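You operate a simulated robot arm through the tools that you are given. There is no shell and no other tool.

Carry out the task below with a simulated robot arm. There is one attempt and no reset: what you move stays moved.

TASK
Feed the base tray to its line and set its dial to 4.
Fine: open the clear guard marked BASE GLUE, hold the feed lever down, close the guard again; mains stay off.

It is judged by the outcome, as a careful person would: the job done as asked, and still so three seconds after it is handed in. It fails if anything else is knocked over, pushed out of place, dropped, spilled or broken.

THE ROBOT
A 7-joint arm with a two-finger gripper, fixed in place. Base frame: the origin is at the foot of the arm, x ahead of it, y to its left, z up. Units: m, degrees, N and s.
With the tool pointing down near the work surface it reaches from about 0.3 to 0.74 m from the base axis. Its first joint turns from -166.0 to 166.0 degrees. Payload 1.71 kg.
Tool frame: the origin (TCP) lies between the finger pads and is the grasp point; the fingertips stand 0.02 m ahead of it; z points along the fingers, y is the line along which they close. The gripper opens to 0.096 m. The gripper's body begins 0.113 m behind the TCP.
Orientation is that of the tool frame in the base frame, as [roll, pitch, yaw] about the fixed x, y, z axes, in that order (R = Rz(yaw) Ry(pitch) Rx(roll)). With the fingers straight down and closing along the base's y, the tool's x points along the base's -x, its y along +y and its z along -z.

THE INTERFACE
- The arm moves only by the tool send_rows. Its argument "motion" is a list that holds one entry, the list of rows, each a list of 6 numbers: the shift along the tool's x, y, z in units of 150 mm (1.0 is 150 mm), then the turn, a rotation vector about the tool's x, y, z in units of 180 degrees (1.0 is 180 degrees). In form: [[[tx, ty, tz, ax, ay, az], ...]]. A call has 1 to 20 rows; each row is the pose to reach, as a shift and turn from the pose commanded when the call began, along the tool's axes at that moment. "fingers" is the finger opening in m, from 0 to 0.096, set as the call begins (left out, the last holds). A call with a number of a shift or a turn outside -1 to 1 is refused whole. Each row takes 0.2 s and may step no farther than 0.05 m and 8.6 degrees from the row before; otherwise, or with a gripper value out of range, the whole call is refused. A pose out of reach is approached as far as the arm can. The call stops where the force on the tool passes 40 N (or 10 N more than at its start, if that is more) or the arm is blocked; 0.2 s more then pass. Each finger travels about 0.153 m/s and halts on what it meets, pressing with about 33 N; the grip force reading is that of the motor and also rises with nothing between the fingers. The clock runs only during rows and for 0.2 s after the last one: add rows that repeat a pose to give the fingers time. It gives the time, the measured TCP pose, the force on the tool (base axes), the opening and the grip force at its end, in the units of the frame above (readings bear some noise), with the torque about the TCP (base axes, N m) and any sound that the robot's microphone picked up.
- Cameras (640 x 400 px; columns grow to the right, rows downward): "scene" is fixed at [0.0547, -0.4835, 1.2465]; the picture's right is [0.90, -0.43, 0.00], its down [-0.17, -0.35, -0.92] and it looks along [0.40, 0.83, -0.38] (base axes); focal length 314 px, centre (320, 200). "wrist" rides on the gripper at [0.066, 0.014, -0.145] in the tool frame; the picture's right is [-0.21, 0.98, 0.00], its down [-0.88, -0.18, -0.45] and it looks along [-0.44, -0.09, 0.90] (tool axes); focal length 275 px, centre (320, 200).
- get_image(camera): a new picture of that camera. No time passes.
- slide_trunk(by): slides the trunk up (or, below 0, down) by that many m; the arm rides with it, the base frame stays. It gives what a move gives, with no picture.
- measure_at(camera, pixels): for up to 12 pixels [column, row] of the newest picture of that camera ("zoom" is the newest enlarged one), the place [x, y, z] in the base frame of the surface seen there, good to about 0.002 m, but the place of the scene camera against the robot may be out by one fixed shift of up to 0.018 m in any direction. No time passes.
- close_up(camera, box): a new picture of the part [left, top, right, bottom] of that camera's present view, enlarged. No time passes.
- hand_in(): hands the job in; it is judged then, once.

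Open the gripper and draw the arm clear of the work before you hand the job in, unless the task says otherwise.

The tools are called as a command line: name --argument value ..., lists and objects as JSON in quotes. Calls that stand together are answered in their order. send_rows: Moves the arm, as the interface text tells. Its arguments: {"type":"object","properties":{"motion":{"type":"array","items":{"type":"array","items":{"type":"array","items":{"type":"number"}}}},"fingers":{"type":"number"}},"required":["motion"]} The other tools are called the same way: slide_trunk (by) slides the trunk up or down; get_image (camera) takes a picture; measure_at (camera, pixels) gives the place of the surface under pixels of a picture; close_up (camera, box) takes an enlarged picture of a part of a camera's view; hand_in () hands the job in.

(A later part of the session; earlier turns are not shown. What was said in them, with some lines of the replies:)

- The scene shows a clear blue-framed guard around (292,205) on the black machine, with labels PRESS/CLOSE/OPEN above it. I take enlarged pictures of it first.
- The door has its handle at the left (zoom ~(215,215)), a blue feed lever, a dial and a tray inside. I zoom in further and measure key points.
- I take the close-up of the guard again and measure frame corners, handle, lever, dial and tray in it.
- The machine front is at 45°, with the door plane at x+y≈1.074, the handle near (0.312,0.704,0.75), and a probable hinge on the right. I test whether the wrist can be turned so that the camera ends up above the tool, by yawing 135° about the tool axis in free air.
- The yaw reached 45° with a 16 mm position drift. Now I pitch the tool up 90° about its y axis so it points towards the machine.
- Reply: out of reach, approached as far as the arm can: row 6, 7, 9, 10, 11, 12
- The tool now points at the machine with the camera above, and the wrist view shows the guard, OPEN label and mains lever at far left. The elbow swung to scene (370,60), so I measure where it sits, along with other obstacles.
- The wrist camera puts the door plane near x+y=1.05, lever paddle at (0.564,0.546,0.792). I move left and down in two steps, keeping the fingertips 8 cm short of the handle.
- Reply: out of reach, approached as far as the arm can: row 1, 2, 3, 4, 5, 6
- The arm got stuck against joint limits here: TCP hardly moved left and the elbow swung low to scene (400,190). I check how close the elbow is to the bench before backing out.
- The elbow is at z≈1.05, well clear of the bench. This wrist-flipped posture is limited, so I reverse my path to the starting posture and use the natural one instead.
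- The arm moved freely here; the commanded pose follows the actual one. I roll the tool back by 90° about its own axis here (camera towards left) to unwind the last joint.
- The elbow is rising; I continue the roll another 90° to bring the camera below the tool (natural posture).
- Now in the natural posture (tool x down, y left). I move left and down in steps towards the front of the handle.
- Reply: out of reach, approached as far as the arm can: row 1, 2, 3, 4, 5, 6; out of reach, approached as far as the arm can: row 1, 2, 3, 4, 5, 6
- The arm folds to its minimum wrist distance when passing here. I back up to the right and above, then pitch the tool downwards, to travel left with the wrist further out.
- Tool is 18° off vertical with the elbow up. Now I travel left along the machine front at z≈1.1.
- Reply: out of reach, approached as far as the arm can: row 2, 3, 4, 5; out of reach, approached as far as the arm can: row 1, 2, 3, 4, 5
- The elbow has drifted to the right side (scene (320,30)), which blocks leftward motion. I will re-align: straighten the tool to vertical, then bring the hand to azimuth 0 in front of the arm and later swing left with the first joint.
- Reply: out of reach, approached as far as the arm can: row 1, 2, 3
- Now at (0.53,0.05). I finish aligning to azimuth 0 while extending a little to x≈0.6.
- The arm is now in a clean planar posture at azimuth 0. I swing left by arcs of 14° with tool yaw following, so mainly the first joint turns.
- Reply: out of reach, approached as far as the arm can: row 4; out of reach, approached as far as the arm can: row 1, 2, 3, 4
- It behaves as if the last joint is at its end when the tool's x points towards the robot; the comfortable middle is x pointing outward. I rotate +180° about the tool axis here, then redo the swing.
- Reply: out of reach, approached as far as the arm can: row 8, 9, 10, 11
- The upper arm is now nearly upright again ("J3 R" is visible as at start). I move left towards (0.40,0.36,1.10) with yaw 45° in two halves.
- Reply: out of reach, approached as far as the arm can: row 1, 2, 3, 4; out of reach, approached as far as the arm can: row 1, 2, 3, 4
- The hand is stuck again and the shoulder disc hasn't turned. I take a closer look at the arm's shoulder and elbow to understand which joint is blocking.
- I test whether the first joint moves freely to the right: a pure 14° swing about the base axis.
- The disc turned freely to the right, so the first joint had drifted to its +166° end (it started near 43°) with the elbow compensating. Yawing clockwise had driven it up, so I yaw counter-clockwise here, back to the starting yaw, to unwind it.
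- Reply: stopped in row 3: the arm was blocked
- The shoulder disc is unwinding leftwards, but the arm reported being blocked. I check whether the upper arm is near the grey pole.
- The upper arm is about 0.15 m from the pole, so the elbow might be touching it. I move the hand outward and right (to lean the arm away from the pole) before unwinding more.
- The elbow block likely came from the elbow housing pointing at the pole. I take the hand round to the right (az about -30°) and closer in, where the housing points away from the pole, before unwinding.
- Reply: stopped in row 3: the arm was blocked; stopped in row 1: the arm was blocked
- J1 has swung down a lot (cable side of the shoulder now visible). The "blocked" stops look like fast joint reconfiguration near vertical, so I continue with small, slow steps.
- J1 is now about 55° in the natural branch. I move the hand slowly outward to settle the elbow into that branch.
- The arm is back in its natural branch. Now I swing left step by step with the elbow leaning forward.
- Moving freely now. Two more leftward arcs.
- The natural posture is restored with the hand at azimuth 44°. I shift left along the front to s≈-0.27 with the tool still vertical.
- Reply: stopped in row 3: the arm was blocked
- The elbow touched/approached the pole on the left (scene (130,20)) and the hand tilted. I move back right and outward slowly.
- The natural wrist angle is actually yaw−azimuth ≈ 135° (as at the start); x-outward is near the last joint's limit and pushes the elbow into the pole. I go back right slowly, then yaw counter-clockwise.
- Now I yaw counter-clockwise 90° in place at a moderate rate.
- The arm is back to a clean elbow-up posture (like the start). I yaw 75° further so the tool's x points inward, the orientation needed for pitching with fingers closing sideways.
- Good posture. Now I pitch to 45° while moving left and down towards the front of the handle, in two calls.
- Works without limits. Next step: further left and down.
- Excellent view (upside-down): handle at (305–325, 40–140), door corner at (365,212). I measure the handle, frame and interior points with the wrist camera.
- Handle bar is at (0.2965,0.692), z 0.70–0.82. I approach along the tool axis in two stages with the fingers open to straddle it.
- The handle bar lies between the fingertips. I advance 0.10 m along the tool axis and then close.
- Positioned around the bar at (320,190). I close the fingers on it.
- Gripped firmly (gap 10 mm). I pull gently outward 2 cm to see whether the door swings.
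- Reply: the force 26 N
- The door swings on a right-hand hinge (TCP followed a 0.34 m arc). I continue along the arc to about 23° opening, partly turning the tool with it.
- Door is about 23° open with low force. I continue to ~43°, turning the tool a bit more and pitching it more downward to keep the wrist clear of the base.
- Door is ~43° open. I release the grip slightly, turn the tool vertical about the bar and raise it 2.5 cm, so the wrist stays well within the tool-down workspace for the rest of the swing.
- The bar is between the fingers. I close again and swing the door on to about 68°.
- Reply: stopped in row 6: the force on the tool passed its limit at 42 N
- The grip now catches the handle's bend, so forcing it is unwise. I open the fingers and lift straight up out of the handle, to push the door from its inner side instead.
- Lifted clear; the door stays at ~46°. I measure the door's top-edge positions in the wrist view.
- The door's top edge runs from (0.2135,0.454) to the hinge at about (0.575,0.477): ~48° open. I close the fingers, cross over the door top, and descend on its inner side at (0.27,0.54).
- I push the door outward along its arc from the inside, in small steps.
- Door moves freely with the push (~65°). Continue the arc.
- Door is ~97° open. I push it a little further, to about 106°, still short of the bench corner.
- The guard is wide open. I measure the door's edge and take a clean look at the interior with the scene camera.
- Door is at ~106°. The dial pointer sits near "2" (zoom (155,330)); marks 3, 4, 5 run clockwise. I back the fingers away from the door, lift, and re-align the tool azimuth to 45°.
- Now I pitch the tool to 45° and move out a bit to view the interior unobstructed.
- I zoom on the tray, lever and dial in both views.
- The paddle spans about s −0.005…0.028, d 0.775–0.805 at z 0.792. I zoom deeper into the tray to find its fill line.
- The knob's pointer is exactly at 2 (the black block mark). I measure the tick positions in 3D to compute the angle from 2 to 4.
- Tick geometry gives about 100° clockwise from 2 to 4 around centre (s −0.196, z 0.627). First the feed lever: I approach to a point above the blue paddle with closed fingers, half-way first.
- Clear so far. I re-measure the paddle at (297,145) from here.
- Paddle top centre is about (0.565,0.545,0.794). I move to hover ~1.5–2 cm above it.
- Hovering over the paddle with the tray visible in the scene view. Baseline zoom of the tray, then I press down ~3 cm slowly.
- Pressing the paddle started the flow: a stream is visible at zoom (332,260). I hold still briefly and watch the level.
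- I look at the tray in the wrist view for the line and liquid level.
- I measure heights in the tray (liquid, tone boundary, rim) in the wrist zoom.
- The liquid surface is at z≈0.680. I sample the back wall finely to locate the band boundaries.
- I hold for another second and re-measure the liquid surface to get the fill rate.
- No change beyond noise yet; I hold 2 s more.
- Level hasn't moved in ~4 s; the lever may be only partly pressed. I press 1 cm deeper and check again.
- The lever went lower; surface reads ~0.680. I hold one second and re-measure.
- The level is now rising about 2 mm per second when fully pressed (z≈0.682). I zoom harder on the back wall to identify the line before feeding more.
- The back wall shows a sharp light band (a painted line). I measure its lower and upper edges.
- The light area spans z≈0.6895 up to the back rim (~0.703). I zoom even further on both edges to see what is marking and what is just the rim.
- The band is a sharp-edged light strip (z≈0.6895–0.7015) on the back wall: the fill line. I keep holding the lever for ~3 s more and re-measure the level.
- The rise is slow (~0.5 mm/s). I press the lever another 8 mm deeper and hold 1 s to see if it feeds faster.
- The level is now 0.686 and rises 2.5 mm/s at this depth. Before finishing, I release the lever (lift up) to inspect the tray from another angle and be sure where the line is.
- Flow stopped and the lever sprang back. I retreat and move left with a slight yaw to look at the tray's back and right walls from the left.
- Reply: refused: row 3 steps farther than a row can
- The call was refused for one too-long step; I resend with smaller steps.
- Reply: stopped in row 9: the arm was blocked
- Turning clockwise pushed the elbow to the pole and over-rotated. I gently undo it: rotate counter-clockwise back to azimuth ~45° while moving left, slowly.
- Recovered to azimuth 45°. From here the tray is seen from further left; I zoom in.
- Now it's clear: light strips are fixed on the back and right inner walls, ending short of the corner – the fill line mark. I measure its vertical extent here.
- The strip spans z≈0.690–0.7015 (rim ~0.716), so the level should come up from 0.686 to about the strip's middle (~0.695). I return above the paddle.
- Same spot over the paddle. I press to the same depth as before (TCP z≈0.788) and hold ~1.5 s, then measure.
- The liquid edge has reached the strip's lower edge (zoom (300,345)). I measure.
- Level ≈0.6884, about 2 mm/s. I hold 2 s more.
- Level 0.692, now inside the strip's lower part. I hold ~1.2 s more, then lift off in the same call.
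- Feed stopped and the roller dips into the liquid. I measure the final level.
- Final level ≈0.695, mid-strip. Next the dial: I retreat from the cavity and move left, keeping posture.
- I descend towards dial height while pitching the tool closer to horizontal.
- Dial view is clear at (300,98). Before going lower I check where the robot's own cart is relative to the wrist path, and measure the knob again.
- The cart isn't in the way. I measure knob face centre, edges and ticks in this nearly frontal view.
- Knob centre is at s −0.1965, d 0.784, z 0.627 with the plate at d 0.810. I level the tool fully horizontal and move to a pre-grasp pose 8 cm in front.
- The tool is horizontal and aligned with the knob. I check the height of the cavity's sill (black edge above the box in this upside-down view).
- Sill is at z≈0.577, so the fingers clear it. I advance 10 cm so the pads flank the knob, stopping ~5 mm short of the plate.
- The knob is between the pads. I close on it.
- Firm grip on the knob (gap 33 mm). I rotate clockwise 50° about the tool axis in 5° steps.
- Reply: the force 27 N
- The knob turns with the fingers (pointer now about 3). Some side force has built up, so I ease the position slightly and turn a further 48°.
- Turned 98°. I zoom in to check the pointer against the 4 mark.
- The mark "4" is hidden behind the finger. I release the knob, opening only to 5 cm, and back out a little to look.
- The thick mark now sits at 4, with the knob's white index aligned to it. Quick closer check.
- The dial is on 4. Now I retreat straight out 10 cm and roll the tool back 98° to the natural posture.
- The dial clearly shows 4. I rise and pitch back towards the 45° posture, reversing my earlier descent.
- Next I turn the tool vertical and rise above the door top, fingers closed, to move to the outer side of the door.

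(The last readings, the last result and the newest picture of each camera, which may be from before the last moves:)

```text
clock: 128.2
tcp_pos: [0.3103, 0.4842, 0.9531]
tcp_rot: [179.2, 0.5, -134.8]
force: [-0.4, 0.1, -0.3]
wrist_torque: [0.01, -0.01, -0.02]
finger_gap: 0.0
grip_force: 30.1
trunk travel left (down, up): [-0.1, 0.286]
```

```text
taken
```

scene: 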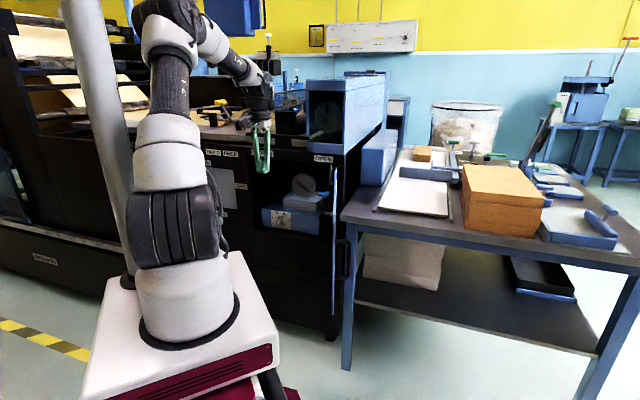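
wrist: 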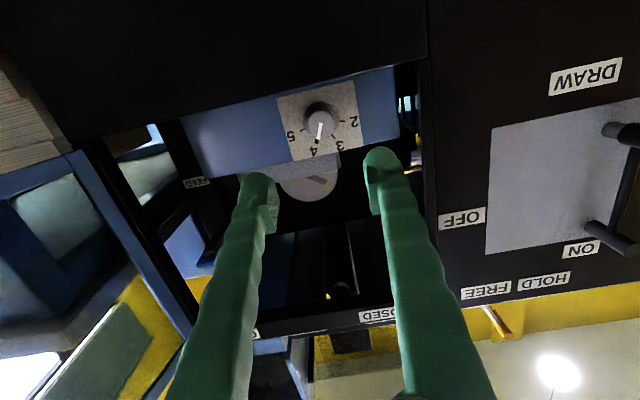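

I raise slightly and travel right over the door top, in steps.

send_rows --motion '[[[0, 0, -0.22, 0, 0, 0], [0.05, -0.2, -0.22, 0, 0, 0], [0.1, -0.4, -0.22, 0, 0, 0], [0.15, -0.6, -0.22, 0, 0, 0], [0.2, -0.75, -0.22, 0, 0, 0], [0.2, -0.75, -0.22, 0, 0, 0]]]'

send_rows --motion '[[[0.05, -0.2, 0, 0, 0, 0.012], [0.1, -0.4, 0, 0, 0, 0.024], [0.15, -0.6, 0, 0, 0, 0.036], [0.2, -0.75, 0, 0, 0, 0.048], [0.2, -0.75, 0, 0, 0, 0.048]]]'

get_image --camera "scene"

get_image --camera "wrist"

```text
clock: 129.7
tcp_pos: [0.3718, 0.3834, 0.9835]
tcp_rot: [179.3, 0.5, -134.9]
force: [0.4, -0.3, 0.2]
wrist_torque: [0.01, 0.01, 0.04]
finger_gap: 0.0001
grip_force: 29.6
trunk travel left (down, up): [-0.1, 0.286]
```

```text
clock: 130.8
tcp_pos: [0.4294, 0.2823, 0.9816]
tcp_rot: [179.1, 0.4, -143.4]
force: [0.8, 0.1, -0.4]
wrist_torque: [-0.01, 0.01, -0.01]
finger_gap: 0.0
grip_force: 29.7
trunk travel left (down, up): [-0.1, 0.286]
```

```text
taken
```

scene: 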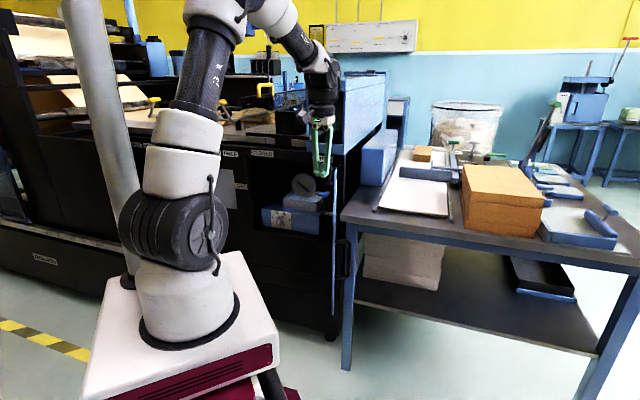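

```text
taken
```

wrist: 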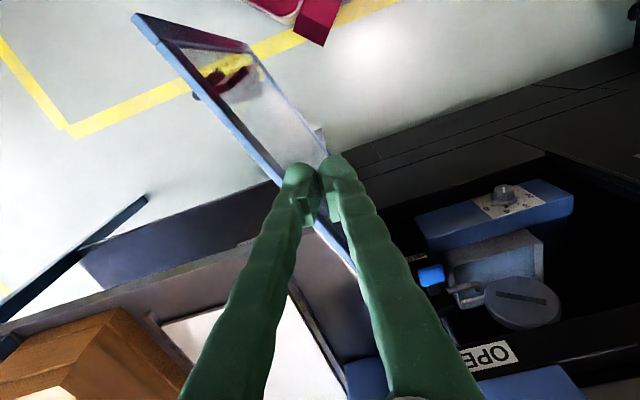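

I continue to the outer side of the door.

send_rows --motion '[[[0.024, -0.18, 0, 0, 0, 0.014], [0.048, -0.36, 0, 0, 0, 0.028], [0.073, -0.54, 0, 0, 0, 0.042], [0.097, -0.72, 0, 0, 0, 0.056], [0.097, -0.72, 0, 0, 0, 0.056]]]'

get_image --camera "wrist"

```text
clock: 132.1
tcp_pos: [0.4795, 0.1881, 0.9803]
tcp_rot: [179.0, 0.1, -153.5]
force: [0.0, 0.0, 0.2]
wrist_torque: [0.02, 0.02, -0.02]
finger_gap: 0.0
grip_force: 29.3
trunk travel left (down, up): [-0.1, 0.286]
```

```text
taken
```

wrist: 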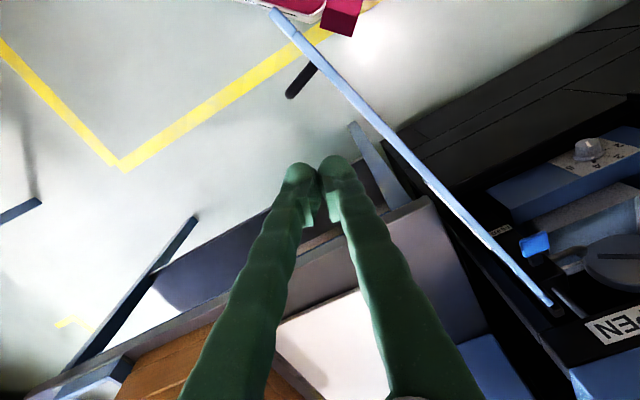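

The fingers are on the door's outer side; handle at (300,80). I measure the door's top edge and handle.

measure_at --camera "wrist" --pixels '[[281, 18], [330, 75], [400, 147], [470, 222], [545, 300], [300, 80], [310, 68], [340, 240], [430, 200]]'

```text
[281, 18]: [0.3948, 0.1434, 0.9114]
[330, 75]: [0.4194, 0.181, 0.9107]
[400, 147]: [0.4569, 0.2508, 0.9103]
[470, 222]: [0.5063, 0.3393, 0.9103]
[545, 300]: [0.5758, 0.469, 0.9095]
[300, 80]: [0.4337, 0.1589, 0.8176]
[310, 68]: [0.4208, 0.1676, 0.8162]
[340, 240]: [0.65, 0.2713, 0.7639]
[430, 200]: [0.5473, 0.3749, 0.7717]
```

Door is still at 106°. I descend beside its top rail (above the handle) and begin pushing it closed along its arc.

send_rows --motion '[[[0, 0, 0.26, 0, 0, 0], [0, 0, 0.52, 0, 0, 0], [0, 0, 0.76, 0, 0, 0], [0, 0, 0.76, 0, 0, 0]]]'

send_rows --motion '[[[0.074, 0.115, 0, 0, 0, 0], [0.147, 0.229, 0, 0, 0, 0], [0.22, 0.344, 0, 0, 0, 0], [0.294, 0.458, 0, 0, 0, 0], [0.352, 0.58, 0, 0, 0, 0], [0.41, 0.705, 0, 0, 0, 0], [0.45, 0.836, 0, 0, 0, 0], [0.489, 0.967, 0, 0, 0, 0]]]'

get_image --camera "scene"

get_image --camera "wrist"

```text
clock: 133.1
tcp_pos: [0.4799, 0.189, 0.8654]
tcp_rot: [179.0, 0.3, -153.5]
force: [-0.4, 0.7, 0.0]
wrist_torque: [-0.02, 0.01, 0.01]
finger_gap: 0.0
grip_force: 29.2
trunk travel left (down, up): [-0.1, 0.286]
```

```text
clock: 134.8
tcp_pos: [0.3499, 0.2885, 0.8697]
tcp_rot: [179.0, 0.3, -153.6]
force: [-0.4, -0.3, -0.6]
wrist_torque: [0.0, 0.01, -0.03]
finger_gap: 0.0
grip_force: 29.3
trunk travel left (down, up): [-0.1, 0.286]
```

```text
taken
```

scene: 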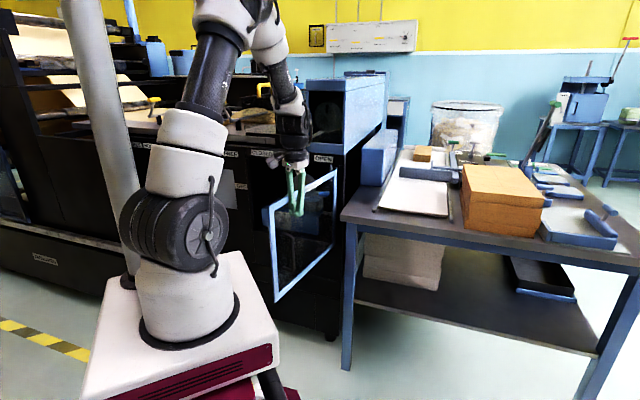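

```text
taken
```

wrist: 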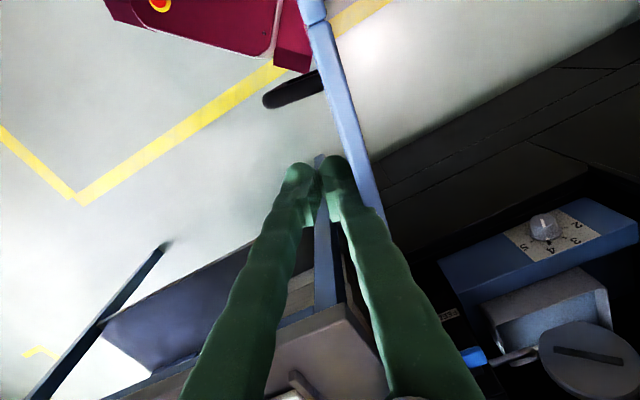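

The door follows (about 82°). Continue pushing along the arc, with the tool yaw following slightly.

send_rows --motion '[[[0.021, 0.135, 0, 0, 0, -0.008], [0.042, 0.27, 0, 0, 0, -0.016], [0.045, 0.406, 0, 0, 0, -0.024], [0.046, 0.542, 0, 0, 0, -0.032], [0.03, 0.678, 0, 0, 0, -0.04], [0.012, 0.813, 0, 0, 0, -0.048], [-0.023, 0.945, 0, 0, 0, -0.056]]]'

get_image --camera "scene"

get_image --camera "wrist"

```text
clock: 136.4
tcp_pos: [0.289, 0.4155, 0.8711]
tcp_rot: [179.1, 0.4, -143.4]
force: [0.6, -0.3, -0.1]
wrist_torque: [-0.01, -0.01, -0.04]
finger_gap: 0.0001
grip_force: 29.2
trunk travel left (down, up): [-0.1, 0.286]
```

```text
taken
```

scene: 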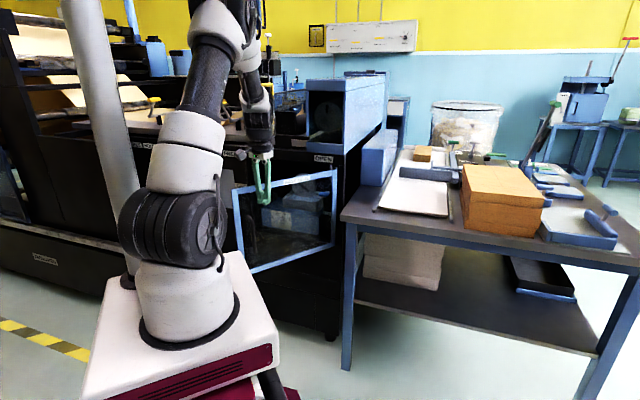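

```text
taken
```

wrist: 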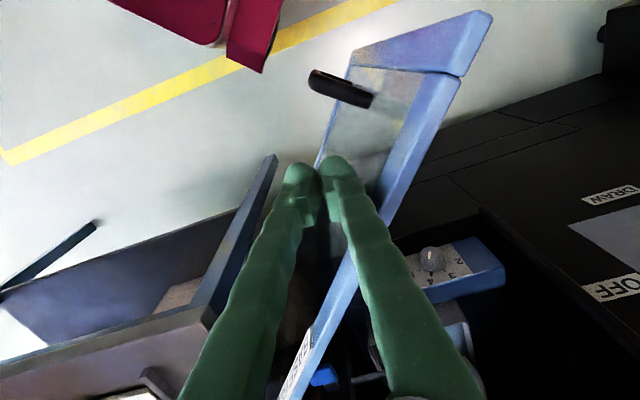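

Door ~50° open. Continue pushing towards closed.

send_rows --motion '[[[-0.051, 0.112, 0, 0, 0, -0.005], [-0.125, 0.225, 0, 0, 0, -0.011], [-0.2, 0.339, 0, 0, 0, -0.017], [-0.29, 0.442, 0, 0, 0, -0.023], [-0.38, 0.545, 0, 0, 0, -0.03], [-0.484, 0.634, 0, 0, 0, -0.035], [-0.587, 0.723, 0, 0, 0, -0.04], [-0.673, 0.779, 0, 0, 0, -0.045], [-0.759, 0.835, 0, 0, 0, -0.05]]]'

get_image --camera "scene"

get_image --camera "wrist"

```text
clock: 138.4
tcp_pos: [0.3073, 0.584, 0.8723]
tcp_rot: [179.2, 0.5, -134.4]
force: [-0.2, 0.4, -0.3]
wrist_torque: [-0.03, -0.01, -0.01]
finger_gap: 0.0
grip_force: 28.7
trunk travel left (down, up): [-0.1, 0.286]
```

```text
taken
```

scene: 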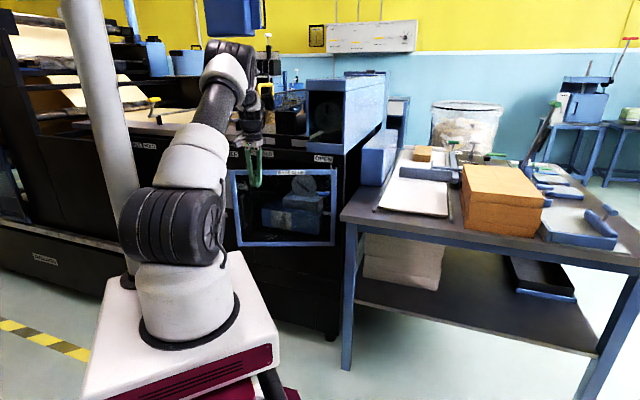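

```text
taken
```

wrist: 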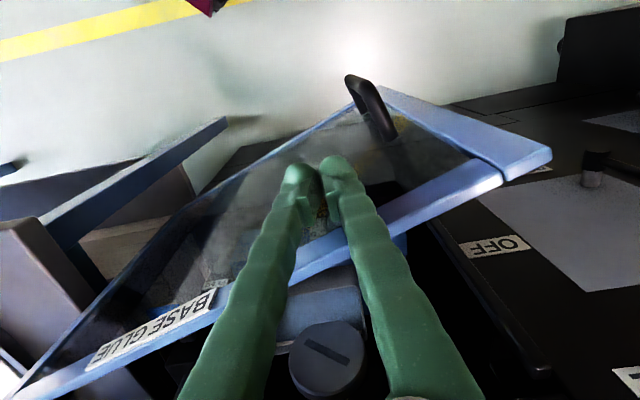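

Door is ~20° open. I push the rest straight towards the machine, tilting the tool slightly outward, and stop on contact.

send_rows --motion '[[[-0.1, 0.035, 0, 0, -0.015, 0], [-0.21, 0.072, 0, 0, -0.03, 0], [-0.317, 0.11, 0, 0, -0.045, 0], [-0.4, 0.125, 0, 0, -0.06, 0], [-0.48, 0.138, 0, 0, -0.075, 0], [-0.553, 0.146, 0, 0, -0.09, 0], [-0.6, 0.15, 0, 0, -0.1, 0], [-0.63, 0.15, 0, 0, -0.1, 0]]]'

get_image --camera "scene"

get_image --camera "wrist"

```text
clock: 140.2
tcp_pos: [0.3571, 0.6665, 0.8741]
tcp_rot: [179.0, 18.6, -134.8]
force: [-0.1, 1.1, 0.0]
wrist_torque: [0.02, 0.03, 0.05]
finger_gap: 0.0002
grip_force: 29.4
trunk travel left (down, up): [-0.1, 0.286]
```

```text
taken
```

scene: 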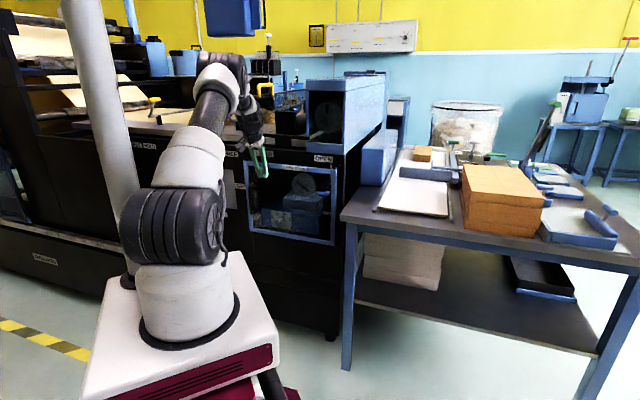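

```text
taken
```

wrist: 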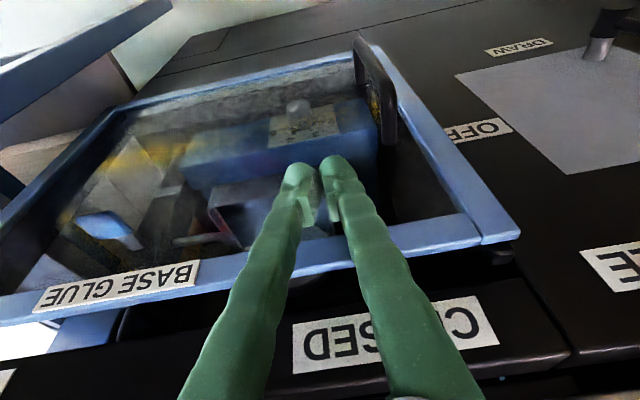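

Almost closed. I push on slowly until contact force shows it's fully shut.

send_rows --motion '[[[-0.032, 0, 0.011, 0, 0, 0], [-0.063, 0, 0.021, 0, 0, 0], [-0.095, 0, 0.032, 0, 0, 0], [-0.126, 0, 0.042, 0, 0, 0], [-0.158, 0, 0.053, 0, 0, 0]]]'

get_image --camera "wrist"

close_up --camera "scene" --box '[230, 140, 350, 255]'

```text
clock: 141.1
tcp_pos: [0.3473, 0.6739, 0.8772]
tcp_rot: [-179.8, 18.3, -134.4]
force: [0.6, 0.4, -0.2]
wrist_torque: [-0.01, -0.02, -0.07]
finger_gap: 0.0
grip_force: 29.3
trunk travel left (down, up): [-0.1, 0.286]
stopped in row 4: the force on the tool passed its limit at 46 N (the readings are from after the stop); the commanded pose is now the measured one
```

```text
taken
```

wrist: 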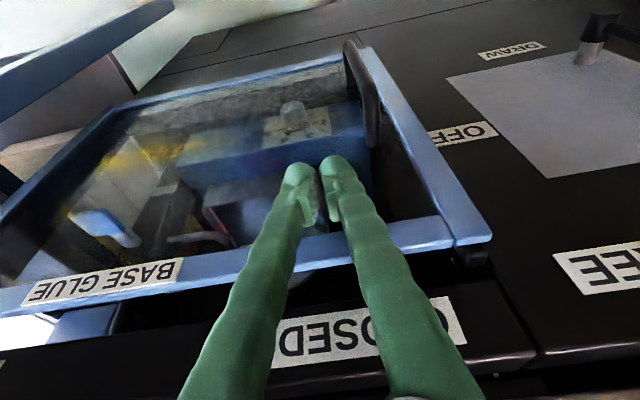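

```text
3.48 times, centred on (290, 198) of scene
```

zoom: 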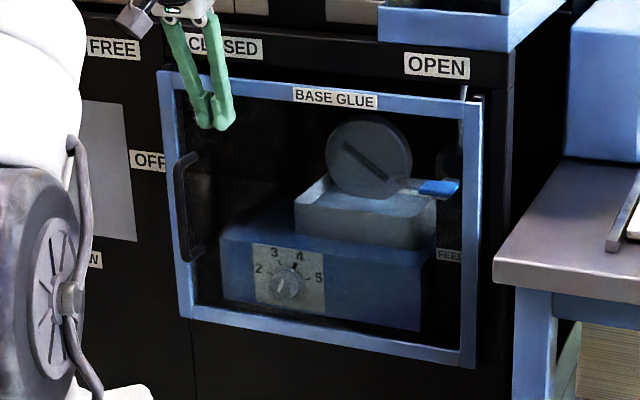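

The push met a firm stop. I check the door plane by measuring the frame's corners.

measure_at --camera "wrist" --pixels '[[470, 225], [440, 235], [390, 90], [430, 170], [20, 300], [200, 265], [120, 115], [330, 345], [600, 280]]'

close_up --camera "scene" --box '[240, 150, 340, 250]'

measure_at --camera "zoom" --pixels '[[143, 52], [496, 85], [170, 318], [490, 370], [210, 12], [455, 35], [160, 200]]'

```text
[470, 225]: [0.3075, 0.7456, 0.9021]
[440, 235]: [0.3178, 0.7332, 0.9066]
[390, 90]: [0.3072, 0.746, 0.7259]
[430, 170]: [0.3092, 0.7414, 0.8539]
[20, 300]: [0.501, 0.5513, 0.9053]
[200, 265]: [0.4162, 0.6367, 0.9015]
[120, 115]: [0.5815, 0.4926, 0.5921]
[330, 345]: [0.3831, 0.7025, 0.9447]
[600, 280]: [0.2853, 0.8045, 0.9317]
```

```text
4.00 times, centred on (290, 200) of scene
```

zoom: 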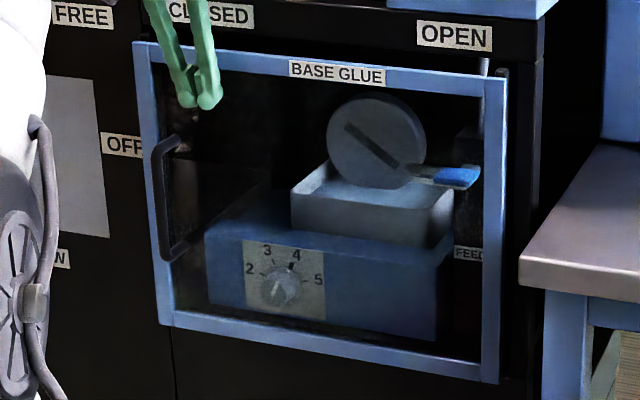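

```text
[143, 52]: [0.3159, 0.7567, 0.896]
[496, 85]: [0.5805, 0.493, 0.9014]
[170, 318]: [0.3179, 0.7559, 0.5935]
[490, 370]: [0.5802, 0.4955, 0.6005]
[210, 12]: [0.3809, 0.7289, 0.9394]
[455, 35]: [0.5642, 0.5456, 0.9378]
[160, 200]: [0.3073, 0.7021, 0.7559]
```

The guard is back in its original closed position (corner readings match the start), dial at 4. I withdraw the arm and open the gripper.

send_rows --motion '[[[0.15, 0, -0.05, 0, 0, 0], [0.3, 0, -0.1, 0, 0, 0], [0.45, 0, -0.15, 0, 0, 0], [0.6, 0, -0.2, 0, 0, 0], [0.76, 0, -0.251, 0, 0, 0], [0.72, -0.1, -0.45, 0, 0, 0], [0.68, -0.2, -0.65, 0, 0, 0], [0.64, -0.3, -0.85, 0, 0, 0]]]'

send_rows --motion '[[[0, 0, 0, 0, 0, 0], [0, 0, 0, 0, 0, 0], [0, 0, 0, 0, 0, 0]]]' --fingers 0.09

get_image --camera "scene"

close_up --camera "scene" --box '[240, 150, 340, 250]'

close_up --camera "scene" --box '[266, 175, 330, 230]'

get_image --camera "wrist"

```text
clock: 142.9
tcp_pos: [0.2916, 0.5499, 0.9662]
tcp_rot: [-179.9, 18.4, -134.5]
force: [1.0, -0.1, 0.4]
wrist_torque: [0.02, 0.06, 0.0]
finger_gap: 0.0001
grip_force: 29.6
trunk travel left (down, up): [-0.1, 0.286]
```

```text
clock: 143.7
tcp_pos: [0.2917, 0.5499, 0.9668]
tcp_rot: [180.0, 18.3, -134.4]
force: [-0.3, -0.7, 0.2]
wrist_torque: [-0.03, -0.01, -0.02]
finger_gap: 0.09
grip_force: 0.1
trunk travel left (down, up): [-0.1, 0.286]
```

```text
taken
```

scene: 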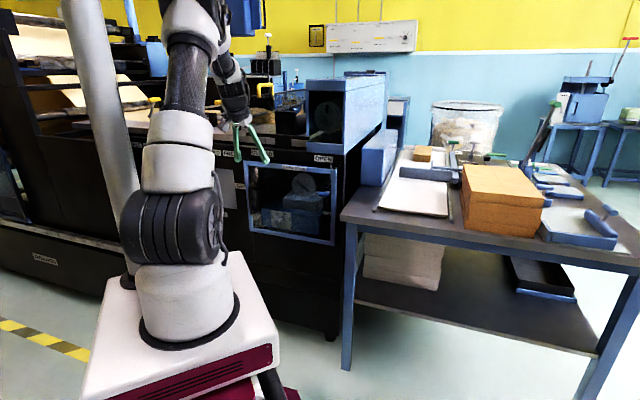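

```text
4.00 times, centred on (290, 200) of scene
```

zoom: 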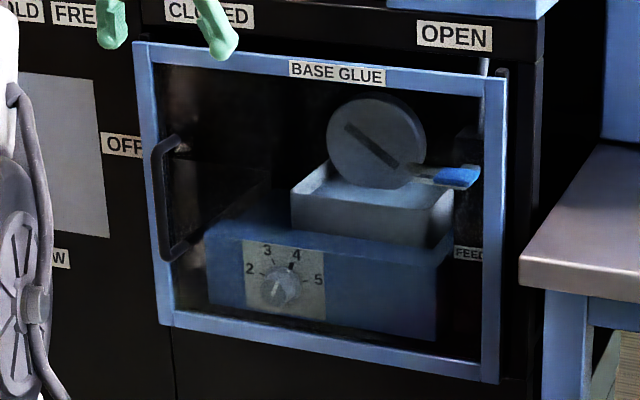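

```text
7.27 times, centred on (298, 202) of scene
```

zoom: 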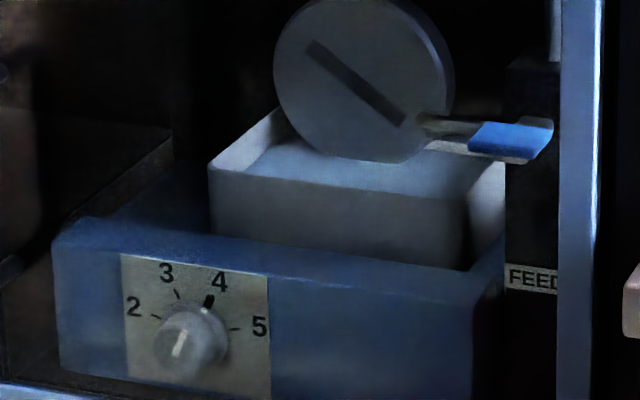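

```text
taken
```

wrist: 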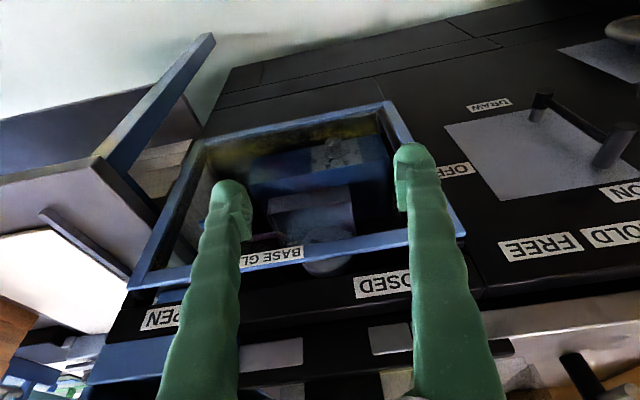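

Guard closed, dial at 4, liquid at the strip, feed lever released, mains lever untouched, gripper open and the arm clear of the guard. I hand in the job.

hand_in

```text
The job is handed in.
```

I filled the base tray to its line, set the dial to 4 and closed the BASE GLUE guard again. The job is handed in. I did not touch the mains lever.

- **Tray:** the glue surface measured about z 0.695 m. That is near the middle of the light strip on the tray's inner walls, which runs from about 0.690 to 0.7015 m. I took this strip to be the fill line, since I saw no thinner mark. The feed lever sprang back and the flow stopped.
- **Dial:** the index lines up with the 4 mark, within about 2–3° by eye.
- **Guard:** I pushed it shut until it met a firm stop. Its corners measured within about 2 mm of where they were at the start.
- **Arm:** the gripper is open and roughly 15 cm clear of the guard.

Early on, while I looked for a workable posture, the arm was stopped several times as "blocked". I think the elbow was against or close to the grey pole beside the robot in at least two of these. Force readings stayed low, and I saw nothing knocked or moved in the pictures.
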